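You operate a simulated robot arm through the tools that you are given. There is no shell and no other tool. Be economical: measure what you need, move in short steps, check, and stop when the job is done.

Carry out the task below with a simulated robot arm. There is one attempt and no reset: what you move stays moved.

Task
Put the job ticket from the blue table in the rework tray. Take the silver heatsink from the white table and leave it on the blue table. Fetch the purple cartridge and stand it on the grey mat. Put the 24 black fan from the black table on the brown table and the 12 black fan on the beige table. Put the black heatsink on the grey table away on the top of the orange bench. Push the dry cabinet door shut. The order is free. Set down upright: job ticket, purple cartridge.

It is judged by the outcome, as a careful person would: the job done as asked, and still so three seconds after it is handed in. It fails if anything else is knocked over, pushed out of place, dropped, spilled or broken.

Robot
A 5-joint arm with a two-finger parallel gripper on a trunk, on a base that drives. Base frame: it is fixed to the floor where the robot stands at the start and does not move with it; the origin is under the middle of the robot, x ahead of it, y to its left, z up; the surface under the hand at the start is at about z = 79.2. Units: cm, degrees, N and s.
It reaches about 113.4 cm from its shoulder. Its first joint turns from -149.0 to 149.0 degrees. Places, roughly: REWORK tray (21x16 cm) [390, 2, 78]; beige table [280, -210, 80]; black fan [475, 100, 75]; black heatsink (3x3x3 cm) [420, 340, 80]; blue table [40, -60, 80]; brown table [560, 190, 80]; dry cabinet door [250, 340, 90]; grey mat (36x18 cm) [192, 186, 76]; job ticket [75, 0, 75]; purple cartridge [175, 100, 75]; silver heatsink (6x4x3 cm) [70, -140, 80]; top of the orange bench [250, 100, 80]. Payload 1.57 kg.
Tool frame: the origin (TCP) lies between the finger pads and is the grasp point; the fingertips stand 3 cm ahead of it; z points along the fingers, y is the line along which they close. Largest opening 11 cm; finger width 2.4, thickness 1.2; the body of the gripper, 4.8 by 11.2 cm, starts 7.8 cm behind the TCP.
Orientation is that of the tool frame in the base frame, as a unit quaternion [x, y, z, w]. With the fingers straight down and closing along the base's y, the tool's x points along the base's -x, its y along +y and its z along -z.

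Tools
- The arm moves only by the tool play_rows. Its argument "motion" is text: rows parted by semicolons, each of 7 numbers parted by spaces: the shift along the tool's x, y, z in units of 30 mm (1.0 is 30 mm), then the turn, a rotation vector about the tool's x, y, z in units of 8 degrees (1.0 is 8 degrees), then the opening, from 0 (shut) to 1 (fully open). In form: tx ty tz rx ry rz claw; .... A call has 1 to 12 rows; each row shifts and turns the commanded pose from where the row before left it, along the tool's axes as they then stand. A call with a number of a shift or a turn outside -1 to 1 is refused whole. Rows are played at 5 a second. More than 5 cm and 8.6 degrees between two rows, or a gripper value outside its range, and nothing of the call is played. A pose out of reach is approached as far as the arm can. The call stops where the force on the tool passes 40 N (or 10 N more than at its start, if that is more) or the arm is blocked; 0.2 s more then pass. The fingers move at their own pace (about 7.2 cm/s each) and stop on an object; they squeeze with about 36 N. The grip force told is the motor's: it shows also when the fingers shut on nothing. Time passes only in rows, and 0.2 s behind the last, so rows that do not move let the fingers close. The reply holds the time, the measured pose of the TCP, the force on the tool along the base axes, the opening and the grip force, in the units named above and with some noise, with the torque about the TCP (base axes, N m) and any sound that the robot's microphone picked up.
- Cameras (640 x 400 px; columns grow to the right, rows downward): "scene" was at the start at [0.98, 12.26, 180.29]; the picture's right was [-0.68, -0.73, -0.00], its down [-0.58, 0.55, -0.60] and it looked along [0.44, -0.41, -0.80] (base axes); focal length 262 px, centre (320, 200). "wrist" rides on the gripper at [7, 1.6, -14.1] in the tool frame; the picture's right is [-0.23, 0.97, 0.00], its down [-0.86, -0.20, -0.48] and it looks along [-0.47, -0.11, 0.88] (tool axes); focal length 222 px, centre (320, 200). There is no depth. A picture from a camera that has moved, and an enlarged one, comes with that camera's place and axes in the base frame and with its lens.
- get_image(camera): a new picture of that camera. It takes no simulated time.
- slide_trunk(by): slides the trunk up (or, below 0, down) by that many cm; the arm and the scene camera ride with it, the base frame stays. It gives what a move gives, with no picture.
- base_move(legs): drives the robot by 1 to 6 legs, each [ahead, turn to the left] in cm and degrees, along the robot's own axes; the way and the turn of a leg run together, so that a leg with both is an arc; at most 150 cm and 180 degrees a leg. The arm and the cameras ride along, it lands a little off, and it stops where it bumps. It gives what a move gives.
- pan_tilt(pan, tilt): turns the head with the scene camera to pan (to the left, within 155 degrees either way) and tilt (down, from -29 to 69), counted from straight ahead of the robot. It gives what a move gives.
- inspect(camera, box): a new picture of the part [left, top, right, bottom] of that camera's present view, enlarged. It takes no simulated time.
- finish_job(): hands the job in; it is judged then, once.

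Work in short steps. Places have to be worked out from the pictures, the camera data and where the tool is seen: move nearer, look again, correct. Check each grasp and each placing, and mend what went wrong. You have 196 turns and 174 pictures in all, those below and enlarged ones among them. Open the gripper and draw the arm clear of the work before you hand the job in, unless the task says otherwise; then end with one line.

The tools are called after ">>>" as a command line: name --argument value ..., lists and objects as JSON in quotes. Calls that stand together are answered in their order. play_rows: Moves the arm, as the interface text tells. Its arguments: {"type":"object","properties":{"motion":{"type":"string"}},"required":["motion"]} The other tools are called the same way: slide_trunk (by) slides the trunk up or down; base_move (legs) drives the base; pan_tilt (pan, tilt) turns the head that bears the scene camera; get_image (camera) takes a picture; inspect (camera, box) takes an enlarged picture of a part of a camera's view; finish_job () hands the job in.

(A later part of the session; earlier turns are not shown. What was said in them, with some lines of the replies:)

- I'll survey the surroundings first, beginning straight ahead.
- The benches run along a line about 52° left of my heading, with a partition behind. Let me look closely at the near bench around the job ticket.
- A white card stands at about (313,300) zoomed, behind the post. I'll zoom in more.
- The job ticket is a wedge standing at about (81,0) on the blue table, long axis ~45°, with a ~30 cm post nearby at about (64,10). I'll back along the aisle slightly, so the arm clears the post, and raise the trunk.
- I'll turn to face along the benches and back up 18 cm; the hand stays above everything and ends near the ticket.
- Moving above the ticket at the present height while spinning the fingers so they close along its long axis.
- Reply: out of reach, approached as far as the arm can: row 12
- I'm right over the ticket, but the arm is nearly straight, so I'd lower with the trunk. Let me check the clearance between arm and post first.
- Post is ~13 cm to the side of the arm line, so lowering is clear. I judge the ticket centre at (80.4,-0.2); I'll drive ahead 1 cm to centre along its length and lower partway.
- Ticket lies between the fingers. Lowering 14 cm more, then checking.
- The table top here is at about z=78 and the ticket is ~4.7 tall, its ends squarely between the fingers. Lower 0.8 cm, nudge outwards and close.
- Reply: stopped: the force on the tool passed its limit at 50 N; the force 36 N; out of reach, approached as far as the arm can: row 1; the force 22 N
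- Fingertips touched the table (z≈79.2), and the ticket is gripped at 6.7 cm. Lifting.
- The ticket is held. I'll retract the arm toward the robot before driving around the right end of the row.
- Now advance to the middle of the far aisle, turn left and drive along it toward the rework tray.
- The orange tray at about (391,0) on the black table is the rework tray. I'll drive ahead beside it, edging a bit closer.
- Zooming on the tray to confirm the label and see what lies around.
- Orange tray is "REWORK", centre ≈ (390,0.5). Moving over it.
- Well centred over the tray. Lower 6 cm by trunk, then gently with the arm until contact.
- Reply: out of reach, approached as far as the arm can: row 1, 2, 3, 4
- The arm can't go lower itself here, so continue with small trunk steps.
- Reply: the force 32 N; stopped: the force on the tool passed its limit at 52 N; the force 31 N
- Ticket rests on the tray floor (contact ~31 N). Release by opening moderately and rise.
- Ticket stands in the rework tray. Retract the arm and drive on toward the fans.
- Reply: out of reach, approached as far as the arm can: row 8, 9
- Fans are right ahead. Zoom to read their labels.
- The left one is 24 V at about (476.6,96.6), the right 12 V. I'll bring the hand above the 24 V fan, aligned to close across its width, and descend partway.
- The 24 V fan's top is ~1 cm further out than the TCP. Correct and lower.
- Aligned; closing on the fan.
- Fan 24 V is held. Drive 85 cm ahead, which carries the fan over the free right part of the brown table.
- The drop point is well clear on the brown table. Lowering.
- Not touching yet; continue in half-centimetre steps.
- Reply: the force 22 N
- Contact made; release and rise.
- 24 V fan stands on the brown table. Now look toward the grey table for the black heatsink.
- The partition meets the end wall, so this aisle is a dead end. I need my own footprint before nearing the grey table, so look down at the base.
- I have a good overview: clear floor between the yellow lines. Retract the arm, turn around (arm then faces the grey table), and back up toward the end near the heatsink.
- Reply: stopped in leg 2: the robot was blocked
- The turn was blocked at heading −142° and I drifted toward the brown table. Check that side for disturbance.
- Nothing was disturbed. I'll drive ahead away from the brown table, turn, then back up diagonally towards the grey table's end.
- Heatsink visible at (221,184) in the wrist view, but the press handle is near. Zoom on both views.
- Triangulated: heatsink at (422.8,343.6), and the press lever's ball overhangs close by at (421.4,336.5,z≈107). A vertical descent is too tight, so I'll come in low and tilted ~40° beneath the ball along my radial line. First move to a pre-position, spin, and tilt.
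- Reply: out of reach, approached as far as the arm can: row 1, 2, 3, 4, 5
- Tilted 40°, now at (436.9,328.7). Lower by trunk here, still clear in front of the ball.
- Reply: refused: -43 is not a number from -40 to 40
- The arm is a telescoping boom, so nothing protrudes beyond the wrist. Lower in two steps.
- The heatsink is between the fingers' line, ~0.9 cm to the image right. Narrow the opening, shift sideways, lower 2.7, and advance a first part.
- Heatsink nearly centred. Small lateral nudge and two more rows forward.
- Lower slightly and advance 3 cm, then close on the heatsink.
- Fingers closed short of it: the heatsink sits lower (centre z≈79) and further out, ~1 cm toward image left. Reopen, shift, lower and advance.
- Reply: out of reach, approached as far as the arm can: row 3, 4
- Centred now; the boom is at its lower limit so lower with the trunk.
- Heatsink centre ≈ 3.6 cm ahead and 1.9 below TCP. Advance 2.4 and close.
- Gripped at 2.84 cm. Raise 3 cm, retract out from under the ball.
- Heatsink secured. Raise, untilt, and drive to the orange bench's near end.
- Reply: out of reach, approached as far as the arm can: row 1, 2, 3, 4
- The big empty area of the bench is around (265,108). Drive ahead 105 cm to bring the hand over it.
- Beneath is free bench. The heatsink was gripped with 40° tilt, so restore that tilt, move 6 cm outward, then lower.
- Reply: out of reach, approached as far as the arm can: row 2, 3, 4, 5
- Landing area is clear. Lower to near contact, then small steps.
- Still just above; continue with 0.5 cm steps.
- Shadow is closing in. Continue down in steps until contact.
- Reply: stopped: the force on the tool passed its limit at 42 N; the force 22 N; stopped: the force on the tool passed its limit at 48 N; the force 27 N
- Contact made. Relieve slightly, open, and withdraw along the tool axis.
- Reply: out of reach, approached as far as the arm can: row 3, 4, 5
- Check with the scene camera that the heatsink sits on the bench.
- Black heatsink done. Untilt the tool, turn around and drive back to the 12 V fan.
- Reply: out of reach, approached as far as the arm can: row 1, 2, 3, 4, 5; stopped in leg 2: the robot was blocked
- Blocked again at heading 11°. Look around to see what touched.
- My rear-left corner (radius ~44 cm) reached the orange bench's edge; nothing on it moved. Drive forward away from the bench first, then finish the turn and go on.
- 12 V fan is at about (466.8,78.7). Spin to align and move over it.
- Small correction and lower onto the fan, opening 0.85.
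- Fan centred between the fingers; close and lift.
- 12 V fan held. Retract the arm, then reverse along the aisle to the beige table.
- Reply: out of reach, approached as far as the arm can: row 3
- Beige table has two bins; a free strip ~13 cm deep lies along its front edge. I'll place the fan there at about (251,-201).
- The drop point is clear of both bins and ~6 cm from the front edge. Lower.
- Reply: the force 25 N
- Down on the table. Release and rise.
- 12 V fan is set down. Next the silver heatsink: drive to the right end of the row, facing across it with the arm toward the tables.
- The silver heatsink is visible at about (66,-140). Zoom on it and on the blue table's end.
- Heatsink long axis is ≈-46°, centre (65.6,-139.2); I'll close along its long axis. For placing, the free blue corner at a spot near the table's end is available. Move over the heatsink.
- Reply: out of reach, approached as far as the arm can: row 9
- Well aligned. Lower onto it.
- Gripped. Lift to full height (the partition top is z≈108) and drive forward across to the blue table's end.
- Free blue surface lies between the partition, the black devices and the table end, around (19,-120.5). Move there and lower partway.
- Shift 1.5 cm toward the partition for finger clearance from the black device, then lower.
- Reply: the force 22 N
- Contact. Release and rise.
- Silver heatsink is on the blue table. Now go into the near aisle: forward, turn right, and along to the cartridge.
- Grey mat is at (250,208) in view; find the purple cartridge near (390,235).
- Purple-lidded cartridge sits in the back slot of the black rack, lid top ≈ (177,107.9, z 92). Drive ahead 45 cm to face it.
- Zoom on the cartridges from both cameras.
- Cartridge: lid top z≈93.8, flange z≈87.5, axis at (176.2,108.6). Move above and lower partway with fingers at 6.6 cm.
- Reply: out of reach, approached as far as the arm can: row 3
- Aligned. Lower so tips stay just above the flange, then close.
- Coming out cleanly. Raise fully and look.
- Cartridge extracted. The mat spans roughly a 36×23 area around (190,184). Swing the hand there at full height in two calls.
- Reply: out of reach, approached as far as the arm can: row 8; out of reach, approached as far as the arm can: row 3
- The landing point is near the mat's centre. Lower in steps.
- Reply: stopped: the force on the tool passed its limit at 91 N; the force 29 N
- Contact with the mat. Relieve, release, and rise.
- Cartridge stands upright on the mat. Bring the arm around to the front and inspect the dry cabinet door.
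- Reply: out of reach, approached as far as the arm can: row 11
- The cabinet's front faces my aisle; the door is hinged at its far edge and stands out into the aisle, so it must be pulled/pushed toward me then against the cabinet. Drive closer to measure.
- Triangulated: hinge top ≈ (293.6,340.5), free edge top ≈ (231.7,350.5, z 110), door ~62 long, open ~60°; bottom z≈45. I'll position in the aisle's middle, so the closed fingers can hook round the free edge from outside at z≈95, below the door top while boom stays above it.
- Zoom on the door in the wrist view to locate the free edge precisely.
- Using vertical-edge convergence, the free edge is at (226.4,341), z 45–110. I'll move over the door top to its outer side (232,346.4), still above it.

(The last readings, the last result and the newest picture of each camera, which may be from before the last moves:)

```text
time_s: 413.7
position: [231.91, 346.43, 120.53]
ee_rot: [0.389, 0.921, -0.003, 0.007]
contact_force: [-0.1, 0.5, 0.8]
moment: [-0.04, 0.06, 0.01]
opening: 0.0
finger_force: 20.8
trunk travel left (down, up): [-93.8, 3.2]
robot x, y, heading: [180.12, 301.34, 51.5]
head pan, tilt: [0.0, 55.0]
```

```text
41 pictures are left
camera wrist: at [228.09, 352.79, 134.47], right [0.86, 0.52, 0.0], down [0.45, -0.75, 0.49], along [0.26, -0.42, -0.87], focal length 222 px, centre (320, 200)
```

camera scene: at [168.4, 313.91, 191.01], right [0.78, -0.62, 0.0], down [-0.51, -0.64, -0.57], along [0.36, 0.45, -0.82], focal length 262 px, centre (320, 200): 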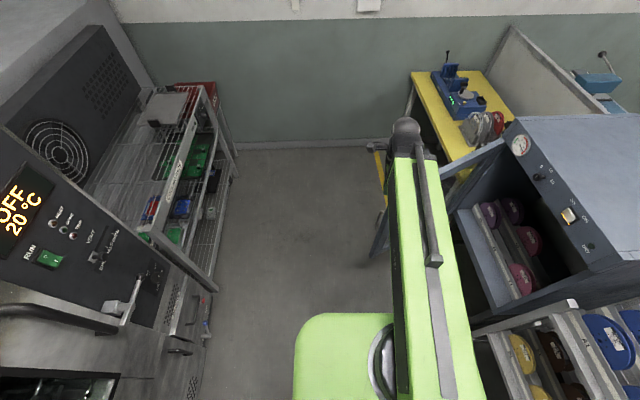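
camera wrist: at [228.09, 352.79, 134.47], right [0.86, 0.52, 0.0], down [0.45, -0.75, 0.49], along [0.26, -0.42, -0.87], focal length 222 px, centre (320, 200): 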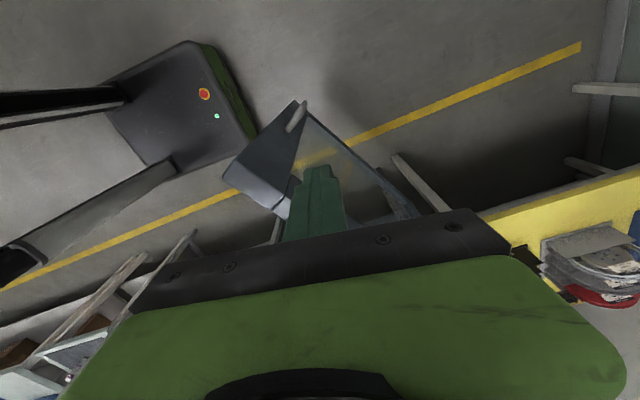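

The closed fingers are now on the outer (handle) side, ~8 cm clear of the door plane. Lower to z≈103.5.

>>> slide_trunk --by -16.5

>>> get_image --camera "wrist"

```text
time_s: 415.2
position: [231.71, 345.99, 106.71]
ee_rot: [0.387, 0.922, -0.01, 0.008]
contact_force: [-2.6, 1.6, 34.3]
moment: [-1.76, 0.78, -0.33]
opening: 0.02
finger_force: 21.0
trunk travel left (down, up): [-79.9, 17.1]
robot x, y, heading: [180.36, 301.65, 51.4]
head pan, tilt: [0.0, 55.0]
stopped: the force on the tool passed its limit at 187 N (the readings are from after the stop); the commanded pose is now the measured one
```

```text
40 pictures are left
camera wrist: at [227.86, 352.56, 120.57], right [0.85, 0.52, -0.01], down [0.45, -0.74, 0.5], along [0.25, -0.43, -0.87], focal length 222 px, centre (320, 200)
```

wrist: 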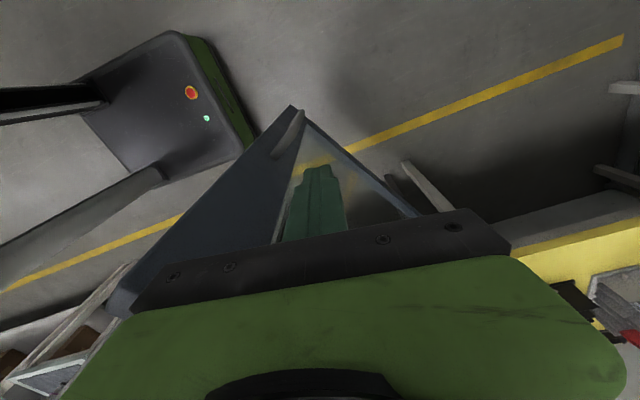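

The gripper body touched the door's top (z≈114.5), so the fingers work at TCP z≈108. Raise 1.3, move a bit along the door toward the hinge, then begin the closing arc slowly.

>>> slide_trunk --by 1.3

>>> play_rows --motion "-.6 .48 0 0 0 0 0; -.6 .48 0 0 0 0 0; -.6 .47 0 0 0 0 0; -.459 -.5375 0 0 0 0 0; -.459 -.5375 0 0 0 0 0; -.459 -.5375 0 0 0 0 0; -.459 -.5375 0 0 0 0 0"

>>> get_image --camera "wrist"

>>> get_image --camera "scene"

```text
time_s: 415.8
position: [231.96, 346.15, 107.83]
ee_rot: [0.387, 0.922, -0.009, 0.008]
contact_force: [0.5, -0.3, -0.8]
moment: [0.01, -0.03, 0.01]
opening: 0.0
finger_force: 21.1
trunk travel left (down, up): [-81.2, 15.8]
robot x, y, heading: [180.02, 301.5, 51.5]
head pan, tilt: [0.0, 55.0]
```

```text
time_s: 417.4
position: [238.17, 336.72, 107.92]
ee_rot: [0.386, 0.922, -0.01, 0.008]
contact_force: [-0.3, -0.4, 0.4]
moment: [0.02, -0.01, 0.01]
opening: 0.0
finger_force: 21.4
trunk travel left (down, up): [-81.2, 15.8]
robot x, y, heading: [180.06, 301.73, 51.8]
head pan, tilt: [0.0, 55.0]
```

```text
39 pictures are left
camera wrist: at [234.26, 343.22, 121.77], right [0.85, 0.52, -0.01], down [0.45, -0.74, 0.5], along [0.25, -0.43, -0.87], focal length 222 px, centre (320, 200)
```

wrist: 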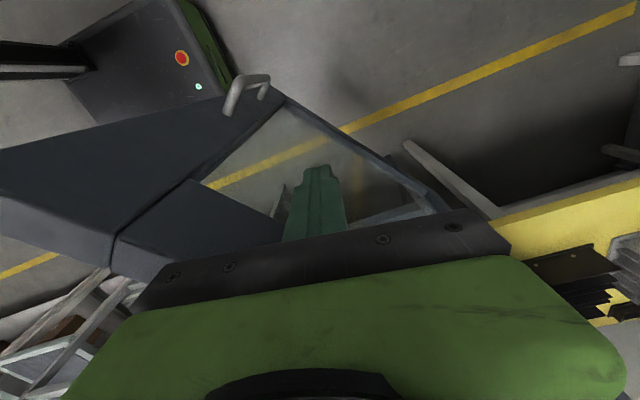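

```text
38 pictures are left
camera scene: at [168.39, 313.88, 178.35], right [0.78, -0.62, 0.0], down [-0.51, -0.64, -0.57], along [0.36, 0.45, -0.82], focal length 262 px, centre (320, 200)
```

scene: 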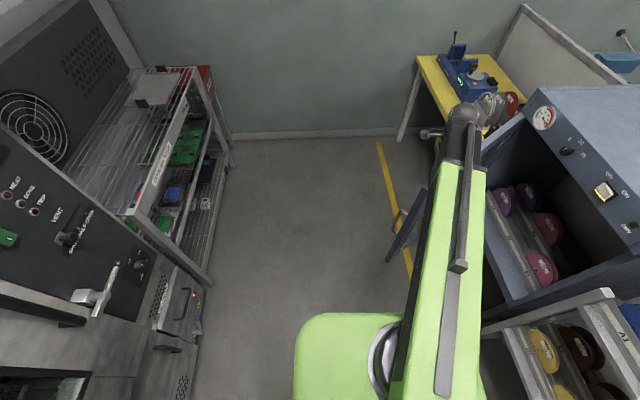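

No contact yet; continue the closing arc further and watch force.

>>> play_rows --motion "-.459 -.5375 0 0 0 0 0; -.459 -.5375 0 0 0 0 0; -.459 -.5375 0 0 0 0 0; -.459 -.5375 0 0 0 0 0"

>>> get_image --camera "wrist"

>>> pan_tilt --pan -20 --tilt 45

>>> get_image --camera "scene"

```text
time_s: 418.4
position: [237.3, 328.4, 107.93]
ee_rot: [0.386, 0.922, -0.01, 0.008]
contact_force: [0.5, 0.2, 0.1]
moment: [0.02, 0.01, 0.0]
opening: 0.0
finger_force: 21.7
out of reach, approached as far as the arm can: row 1, 4
trunk travel left (down, up): [-81.2, 15.8]
robot x, y, heading: [179.92, 301.36, 51.5]
head pan, tilt: [0.0, 55.0]
```

```text
37 pictures are left
camera wrist: at [233.48, 334.92, 121.77], right [0.85, 0.52, -0.01], down [0.45, -0.74, 0.5], along [0.26, -0.43, -0.87], focal length 222 px, centre (320, 200)
```

wrist: 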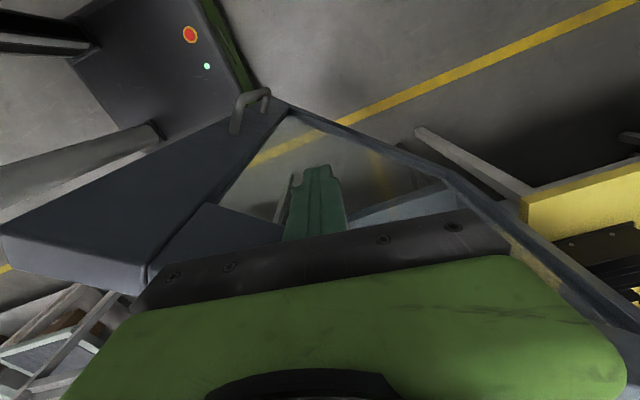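

```text
time_s: 419.2
position: [237.33, 328.38, 107.84]
ee_rot: [0.386, 0.922, -0.011, 0.008]
contact_force: [0.0, -0.7, -0.2]
moment: [0.04, -0.02, 0.01]
opening: 0.0
finger_force: 21.4
trunk travel left (down, up): [-81.2, 15.8]
robot x, y, heading: [180.01, 301.41, 51.6]
head pan, tilt: [-20.0, 45.0]
```

```text
36 pictures are left
camera scene: at [170.83, 312.55, 179.69], right [0.53, -0.85, 0.0], down [-0.6, -0.37, -0.71], along [0.6, 0.37, -0.71], focal length 262 px, centre (320, 200)
```

scene: 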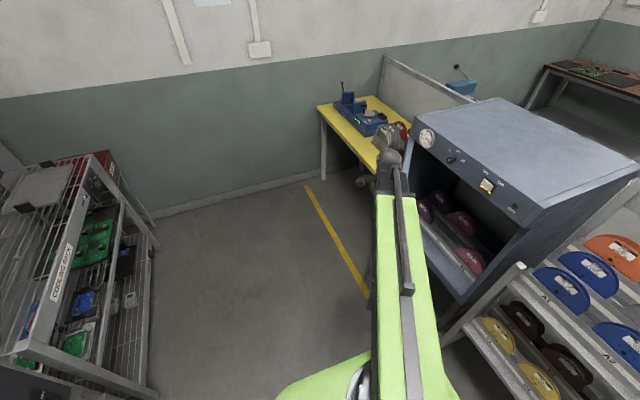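

The door is following the fingers (free edge has moved to about a θ≈37° opening). Continue the arc.

>>> play_rows --motion "-.568 -.218 0 0 0 0 0; -.568 -.218 0 0 0 0 0; -.568 -.218 0 0 0 0 0; -.568 -.218 0 0 0 0 0; -.568 -.218 0 0 0 0 0; -.568 -.218 0 0 0 0 0; -.607 -.172 0 0 0 0 0; -.607 -.172 0 0 0 0 0; -.607 -.172 0 0 0 0 0"

>>> get_image --camera "wrist"

>>> get_image --camera "scene"

```text
time_s: 421.2
position: [244.56, 313.4, 107.83]
ee_rot: [0.387, 0.922, -0.01, 0.008]
contact_force: [0.3, -0.2, 0.8]
moment: [0.04, 0.02, 0.0]
opening: 0.0
finger_force: 21.1
trunk travel left (down, up): [-81.2, 15.8]
robot x, y, heading: [180.29, 301.69, 51.6]
head pan, tilt: [-20.0, 45.0]
```

```text
35 pictures are left
camera wrist: at [240.62, 319.85, 121.75], right [0.85, 0.52, -0.01], down [0.45, -0.74, 0.5], along [0.26, -0.43, -0.87], focal length 222 px, centre (320, 200)
```

wrist: 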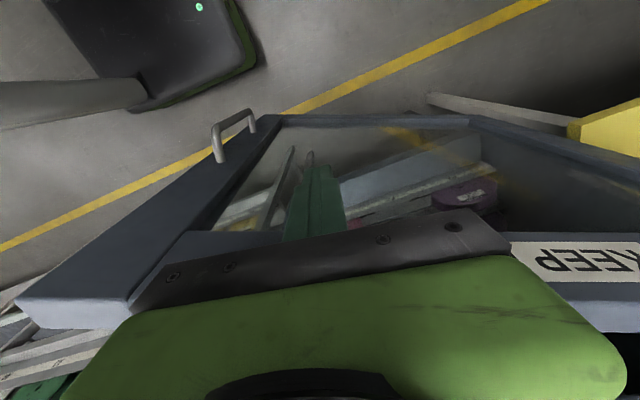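

```text
34 pictures are left
camera scene: at [170.85, 312.51, 179.69], right [0.52, -0.85, 0.0], down [-0.6, -0.37, -0.71], along [0.6, 0.37, -0.71], focal length 262 px, centre (320, 200)
```

scene: 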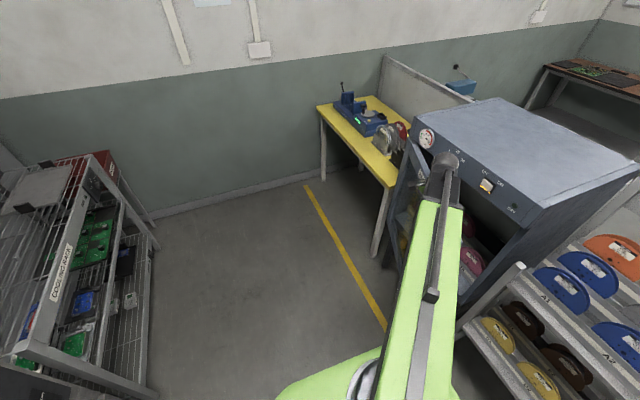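

Door is nearly shut (~20°). To keep the wrist off the cabinet's control panel, I'll spin the tool to align with the arm plane and tilt so the fingertips lead.

>>> play_rows --motion ".3 -.4 0 0 0 -.91 0; 0 0 0 0 0 -.91 0; 0 0 0 0 0 -.91 0; 0 0 0 0 0 -.91 0; 0 0 0 0 0 -.91 0; 0 0 0 0 0 -.91 0; 0 0 0 0 0 -.91 0; 0 0 0 0 -1 0 0; 0 0 0 0 -1 0 0; 0 0 0 0 -1 0 0; 0 0 0 0 -1 0 0"

>>> get_image --camera "wrist"

>>> get_image --camera "scene"

```text
time_s: 423.6
position: [247.58, 313.79, 111.42]
ee_rot: [-0.05, 0.959, 0.0, 0.278]
contact_force: [0.1, -0.5, 0.2]
moment: [0.01, -0.01, -0.02]
opening: 0.0
finger_force: 21.7
out of reach, approached as far as the arm can: row 9, 10, 11
trunk travel left (down, up): [-81.2, 15.8]
robot x, y, heading: [180.28, 301.37, 51.2]
head pan, tilt: [-20.0, 45.0]
```

```text
33 pictures are left
camera wrist: at [234.09, 314.49, 119.67], right [0.1, 0.99, 0.1], down [0.48, -0.13, 0.87], along [0.87, -0.04, -0.49], focal length 222 px, centre (320, 200)
```

wrist: 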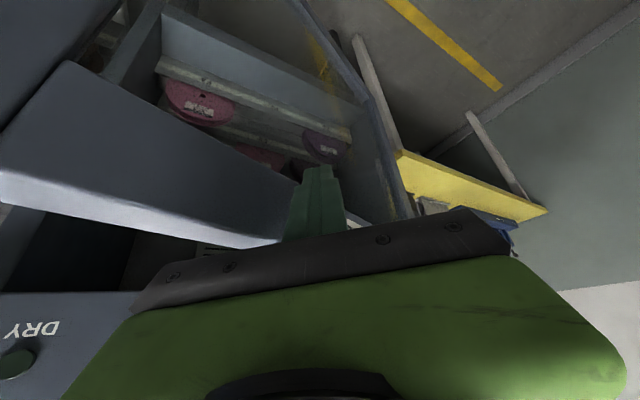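

```text
32 pictures are left
camera scene: at [170.81, 312.54, 179.69], right [0.52, -0.85, 0.0], down [-0.6, -0.37, -0.71], along [0.6, 0.37, -0.71], focal length 262 px, centre (320, 200)
```

scene: 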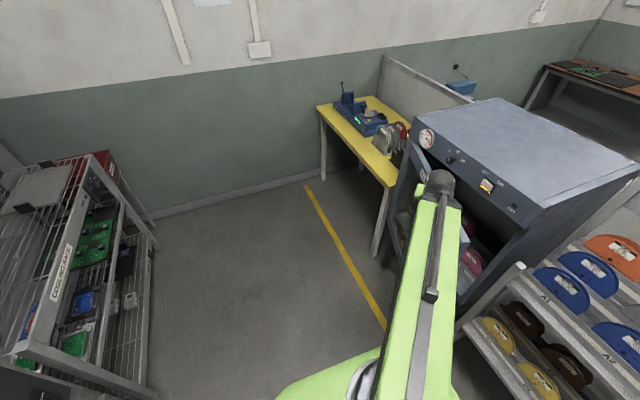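

Fingers now lead. Lower 5 cm and push the door onward to closed, following the arm plane.

>>> slide_trunk --by -5

>>> play_rows --motion "-.2 -.494 .127 .083 0 .132 0; -.2 -.494 .127 .083 0 .132 0; -.2 -.494 .127 .083 0 .132 0; -.2 -.494 .127 .083 0 .132 0; -.2 -.494 .127 .083 0 .132 0; -.2 -.494 .127 .083 0 .132 0"

>>> get_image --camera "wrist"

>>> get_image --camera "scene"

```text
time_s: 424.6
position: [247.57, 313.88, 106.38]
ee_rot: [-0.049, 0.96, 0.001, 0.277]
contact_force: [0.9, -0.7, 0.2]
moment: [-0.02, 0.01, 0.02]
opening: 0.0
finger_force: 21.1
trunk travel left (down, up): [-76.2, 20.8]
robot x, y, heading: [179.85, 301.8, 51.6]
head pan, tilt: [-20.0, 45.0]
```

```text
time_s: 425.9
position: [252.22, 305.1, 106.47]
ee_rot: [0.014, 0.96, -0.017, 0.279]
contact_force: [0.6, -0.9, -0.5]
moment: [-0.03, 0.02, 0.0]
opening: 0.0
finger_force: 21.4
trunk travel left (down, up): [-76.2, 20.8]
robot x, y, heading: [180.24, 301.54, 51.3]
head pan, tilt: [-20.0, 45.0]
```

```text
31 pictures are left
camera wrist: at [238.87, 307.46, 114.66], right [0.23, 0.97, 0.1], down [0.46, -0.19, 0.87], along [0.86, -0.15, -0.49], focal length 222 px, centre (320, 200)
```

wrist: 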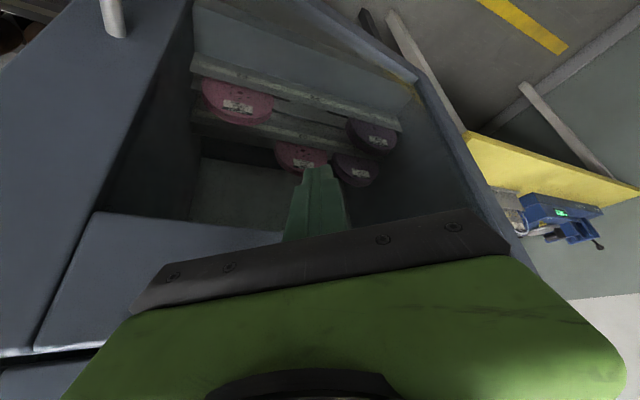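

```text
30 pictures are left
camera scene: at [170.84, 312.51, 174.69], right [0.52, -0.85, 0.0], down [-0.6, -0.37, -0.71], along [0.6, 0.37, -0.71], focal length 262 px, centre (320, 200)
```

scene: 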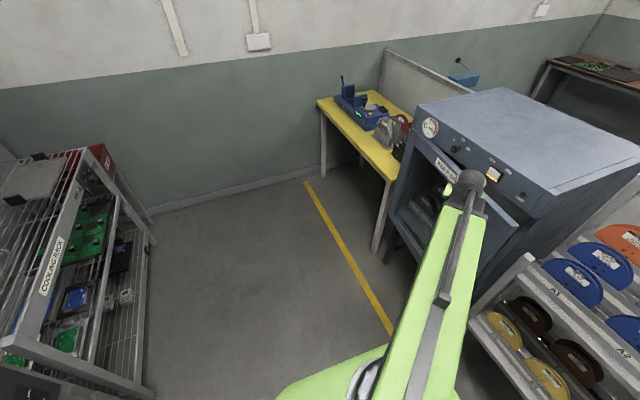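

Nearly closed. Push on gently until resistance.

>>> play_rows --motion "-.213 -.217 .132 .025 0 .04 0; -.213 -.217 .132 .025 0 .04 0; -.213 -.217 .132 .025 0 .04 0; -.213 -.217 .132 .025 0 .04 0; -.213 -.217 .132 .025 0 .04 0; -.213 -.217 .132 .025 0 .04 0"

>>> get_image --camera "scene"

>>> get_image --camera "wrist"

```text
time_s: 427.4
position: [256.61, 300.96, 106.54]
ee_rot: [0.033, 0.96, -0.022, 0.278]
contact_force: [0.0, 0.1, -0.3]
moment: [0.02, 0.0, 0.03]
opening: 0.01
finger_force: 21.3
trunk travel left (down, up): [-76.2, 20.8]
robot x, y, heading: [180.37, 301.05, 51.5]
head pan, tilt: [-20.0, 45.0]
```

```text
29 pictures are left
camera scene: at [170.85, 312.53, 174.69], right [0.52, -0.85, 0.0], down [-0.6, -0.37, -0.71], along [0.6, 0.37, -0.71], focal length 262 px, centre (320, 200)
```

scene: 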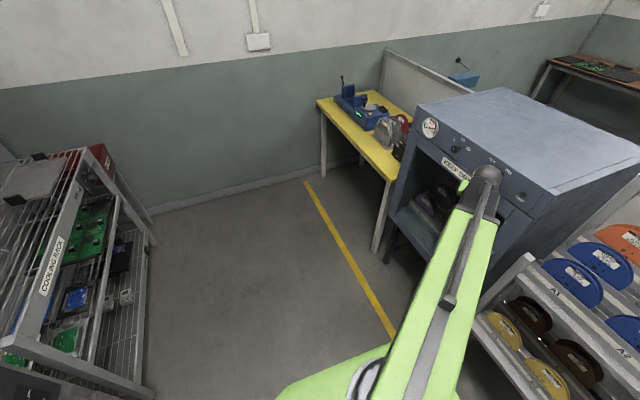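

```text
28 pictures are left
camera wrist: at [243.33, 303.95, 114.66], right [0.27, 0.96, 0.1], down [0.45, -0.21, 0.87], along [0.85, -0.19, -0.49], focal length 222 px, centre (320, 200)
```

wrist: 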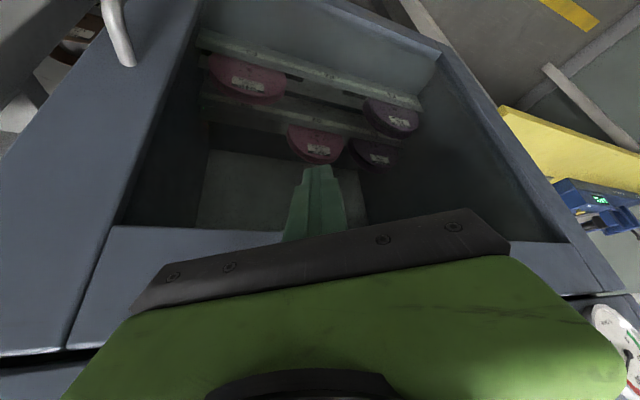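

>>> play_rows --motion "-.213 -.217 .132 .02 0 .03 0; -.213 -.217 .132 .02 0 .03 0; -.213 -.217 .132 .02 0 .03 0; -.213 -.217 .132 .02 0 .03 0; -.213 -.217 .132 .02 0 .03 0; -.213 -.217 .132 .02 0 .03 0"

>>> inspect --camera "scene" --box '[380, 80, 580, 300]'

>>> get_image --camera "wrist"

```text
time_s: 427.9
position: [257.1, 300.4, 106.59]
ee_rot: [0.035, 0.961, -0.019, 0.272]
contact_force: [-12.5, 14.5, 9.1]
moment: [0.16, 0.04, 0.17]
opening: 0.01
finger_force: 21.4
trunk travel left (down, up): [-76.2, 20.8]
robot x, y, heading: [179.94, 301.82, 51.6]
head pan, tilt: [-20.0, 45.0]
stopped in row 2: the force on the tool passed its limit at 49 N (the readings are from after the stop); the commanded pose is now the measured one
```

```text
1.82 times, centred on (480, 190) of scene
camera zoom: at [170.52, 312.56, 174.7], right [0.52, -0.85, 0.0], down [-0.6, -0.37, -0.71], along [0.6, 0.37, -0.71], focal length 476 px, centre (29, 218)
```

zoom: 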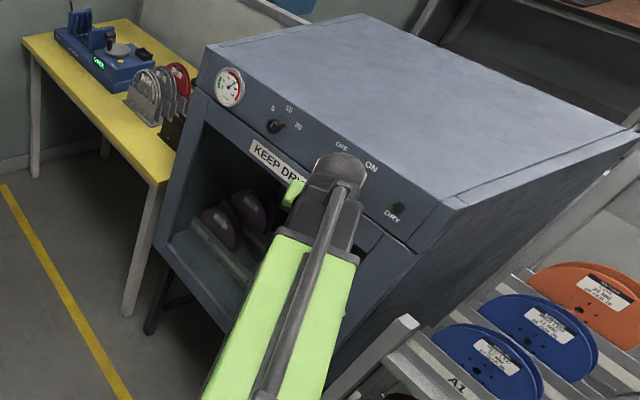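

```text
26 pictures are left
camera wrist: at [243.95, 303.37, 114.84], right [0.27, 0.96, 0.1], down [0.46, -0.22, 0.86], along [0.85, -0.18, -0.5], focal length 222 px, centre (320, 200)
```

wrist: 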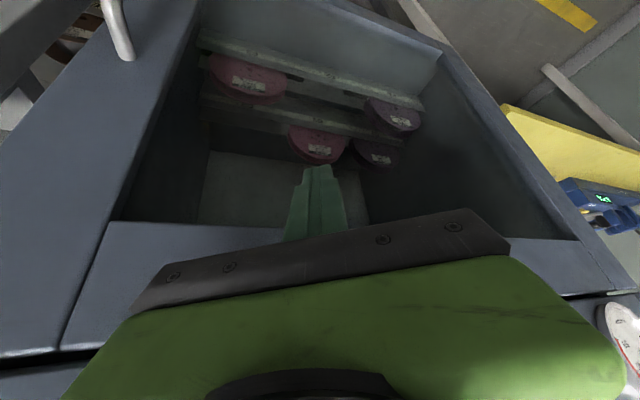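

Firm resistance opposite to the push: the door is against the cabinet. Withdraw and check that it stays shut.

>>> play_rows --motion ".3 0 -.19 0 0 0 0; .845 0 -.534 0 0 0 0; .845 .3 -.534 0 0 0 0; .3 .6 -.1 0 0 0 0"

>>> get_image --camera "wrist"

>>> get_image --camera "scene"

```text
time_s: 428.9
position: [249.56, 303.53, 106.35]
ee_rot: [0.036, 0.961, -0.019, 0.272]
contact_force: [-0.7, -0.5, -0.3]
moment: [0.01, 0.0, -0.02]
opening: 0.01
finger_force: 21.1
trunk travel left (down, up): [-76.2, 20.8]
robot x, y, heading: [180.19, 301.34, 51.7]
head pan, tilt: [-20.0, 45.0]
```

```text
25 pictures are left
camera wrist: at [236.37, 306.43, 114.67], right [0.27, 0.96, 0.1], down [0.46, -0.22, 0.86], along [0.85, -0.19, -0.5], focal length 222 px, centre (320, 200)
```

wrist: 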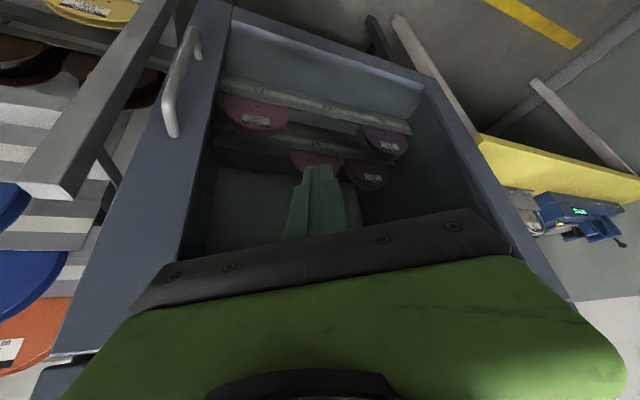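

```text
24 pictures are left
camera scene: at [170.86, 312.54, 174.69], right [0.52, -0.85, 0.0], down [-0.6, -0.37, -0.71], along [0.6, 0.37, -0.71], focal length 262 px, centre (320, 200)
```

scene: 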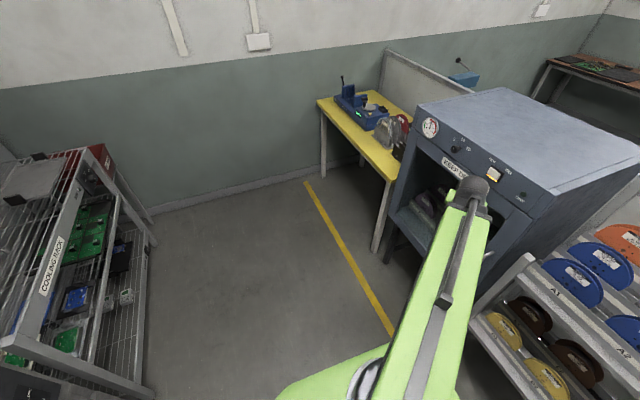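

Raise and swing the arm away to view the door.

>>> play_rows --motion "0 1 0 0 0 0 0; 0 1 0 0 0 0 0; 0 1 0 0 0 0 0; 0 1 0 0 0 0 0; 0 1 0 0 0 0 0; 0 1 0 0 0 0 0; 0 1 0 0 0 0 0; 0 1 0 0 0 0 0; 0 1 0 0 0 0 0; 0 1 0 0 0 0 0"

>>> get_image --camera "scene"

>>> inspect --camera "scene" --box '[380, 80, 580, 300]'

```text
time_s: 431.1
position: [251.97, 333.52, 106.55]
ee_rot: [0.036, 0.961, -0.02, 0.273]
contact_force: [0.9, -0.5, 0.1]
moment: [0.02, -0.03, -0.01]
opening: 0.0
finger_force: 21.0
out of reach, approached as far as the arm can: row 2, 8
trunk travel left (down, up): [-76.2, 20.8]
robot x, y, heading: [180.16, 301.52, 51.6]
head pan, tilt: [-20.0, 45.0]
```

```text
23 pictures are left
camera scene: at [170.84, 312.58, 174.69], right [0.52, -0.85, 0.0], down [-0.6, -0.37, -0.71], along [0.6, 0.37, -0.71], focal length 262 px, centre (320, 200)
```

scene: 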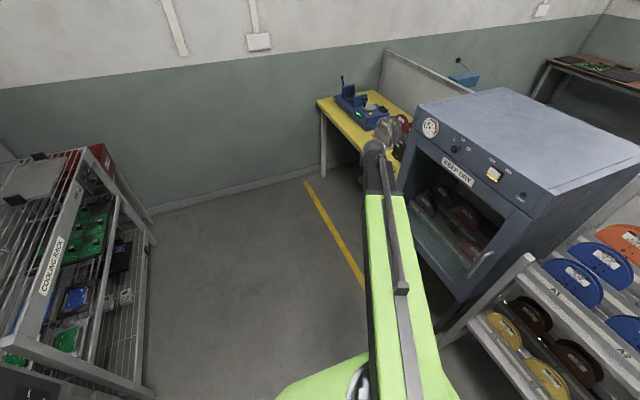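

```text
1.82 times, centred on (480, 190) of scene
camera zoom: at [170.84, 312.58, 174.69], right [0.52, -0.85, 0.0], down [-0.6, -0.37, -0.71], along [0.6, 0.37, -0.71], focal length 476 px, centre (29, 218)
```

zoom: 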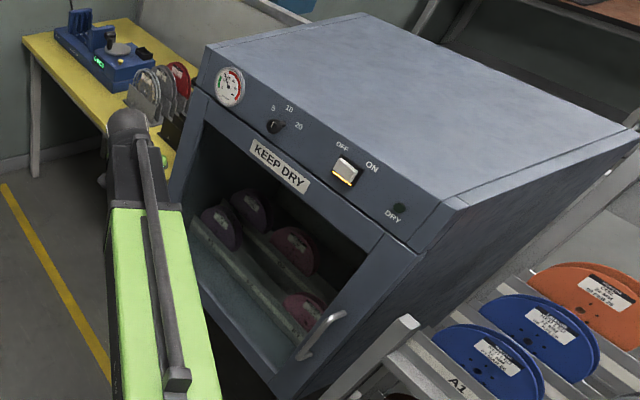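

The door is shut. Zoom to check for any residual gap at the free edge.

>>> inspect --camera "scene" --box '[470, 180, 570, 260]'

```text
5.00 times, centred on (520, 220) of scene
camera zoom: at [170.84, 312.58, 174.69], right [0.52, -0.85, 0.0], down [-0.6, -0.37, -0.71], along [0.6, 0.37, -0.71], focal length 1309 px, centre (-680, 100)
```

zoom: 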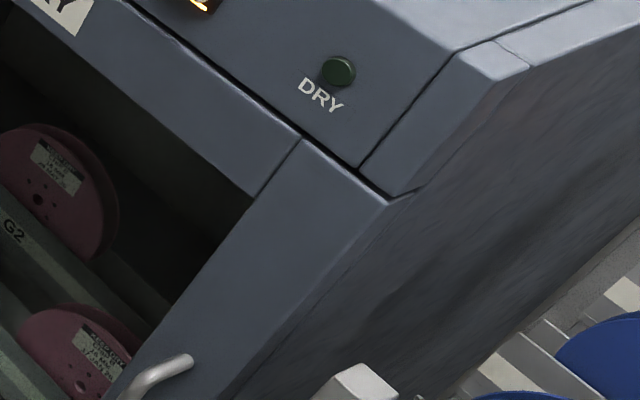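

Door is flush. Finally open the gripper, raise clear, and take a look back at the rework tray and fans.

>>> slide_trunk --by 18

>>> play_rows --motion ".5 .5 -.3 0 0 0 .6; .5 .5 -.3 0 0 0 .6; 0 .5 0 0 0 0 .6"

>>> pan_tilt --pan -106 --tilt 15

>>> get_image --camera "scene"

```text
time_s: 433.1
position: [252.01, 333.44, 124.5]
ee_rot: [0.035, 0.961, -0.02, 0.273]
contact_force: [0.1, -0.4, 0.8]
moment: [0.0, -0.03, -0.02]
opening: 0.01
finger_force: 21.6
trunk travel left (down, up): [-94.2, 2.8]
robot x, y, heading: [180.39, 301.52, 51.6]
head pan, tilt: [-20.0, 45.0]
```

```text
time_s: 433.9
position: [248.98, 338.14, 124.31]
ee_rot: [0.036, 0.961, -0.02, 0.272]
contact_force: [0.5, 0.1, 0.3]
moment: [-0.03, 0.02, 0.01]
opening: 6.61
finger_force: 0.1
trunk travel left (down, up): [-94.2, 2.8]
robot x, y, heading: [180.53, 301.46, 51.4]
head pan, tilt: [-20.0, 45.0]
```

```text
time_s: 435.5
position: [248.96, 338.08, 124.32]
ee_rot: [0.035, 0.961, -0.02, 0.272]
contact_force: [0.8, 0.8, 0.5]
moment: [-0.03, 0.0, -0.03]
opening: 6.59
finger_force: 0.1
trunk travel left (down, up): [-94.2, 2.8]
robot x, y, heading: [180.22, 301.64, 51.4]
head pan, tilt: [-106.0, 15.0]
```

```text
20 pictures are left
camera scene: at [169.36, 300.69, 197.37], right [-0.81, -0.58, 0.0], down [-0.15, 0.21, -0.97], along [0.56, -0.78, -0.26], focal length 262 px, centre (320, 200)
```

scene: 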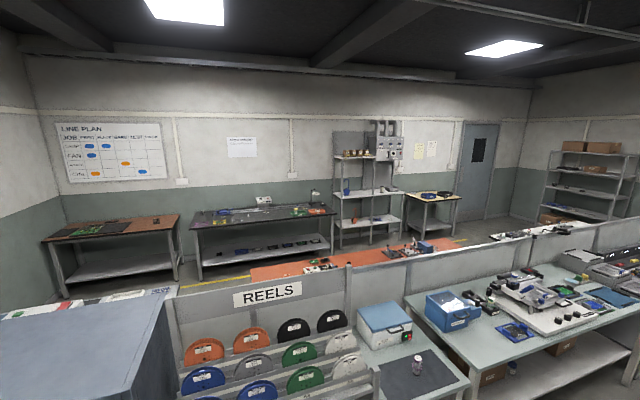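

>>> inspect --camera "scene" --box '[270, 190, 340, 230]'

>>> inspect --camera "scene" --box '[360, 300, 480, 385]'

>>> inspect --camera "scene" --box '[40, 200, 250, 270]'

```text
9.14 times, centred on (305, 210) of scene
camera zoom: at [169.36, 300.69, 197.37], right [-0.81, -0.58, 0.0], down [-0.15, 0.21, -0.97], along [0.56, -0.78, -0.26], focal length 2394 px, centre (457, 109)
```

zoom: 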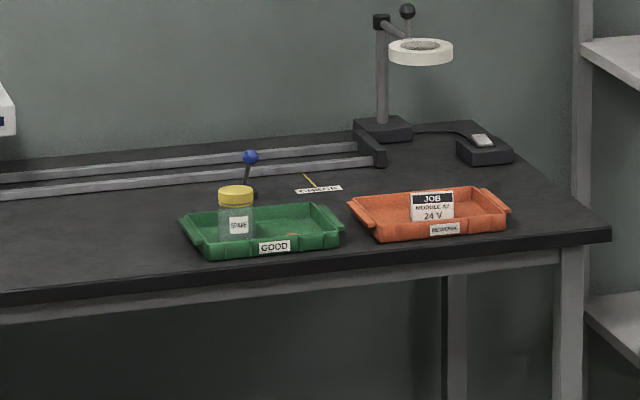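

```text
4.71 times, centred on (420, 342) of scene
camera zoom: at [169.36, 300.69, 197.37], right [-0.81, -0.58, 0.0], down [-0.15, 0.21, -0.97], along [0.56, -0.78, -0.26], focal length 1232 px, centre (-151, -471)
```

zoom: 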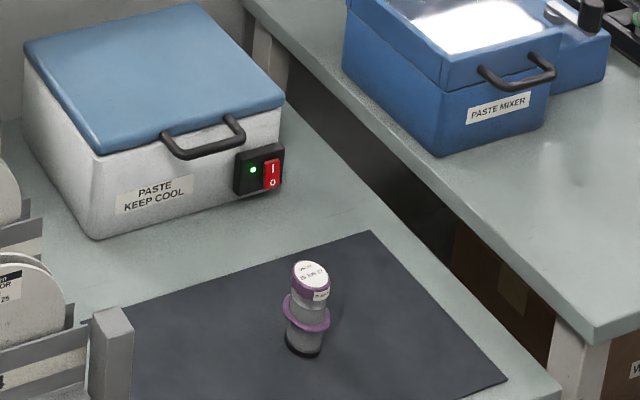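

```text
3.05 times, centred on (145, 235) of scene
camera zoom: at [169.36, 300.69, 197.37], right [-0.81, -0.58, 0.0], down [-0.15, 0.21, -0.97], along [0.56, -0.78, -0.26], focal length 798 px, centre (853, 93)
```

zoom: 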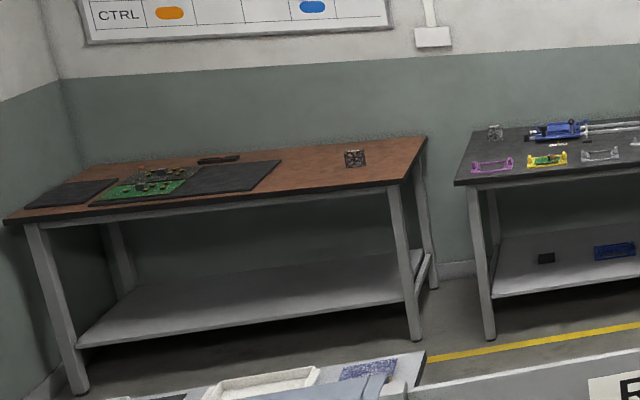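

All the placed items I can see from here stand as asked, the door is shut, and the gripper is open and clear. Handing in.

>>> finish_job

```text
The job is handed in.
```

I finished and handed in every item: the job ticket is in the rework tray, the silver heatsink is on the blue table, and the purple cartridge is on the grey mat. The 24 V and 12 V fans are on the brown and beige tables, the black heatsink is on the orange bench, and the dry cabinet door is shut. The base bumped the brown table and the orange bench while turning, but I saw nothing move.
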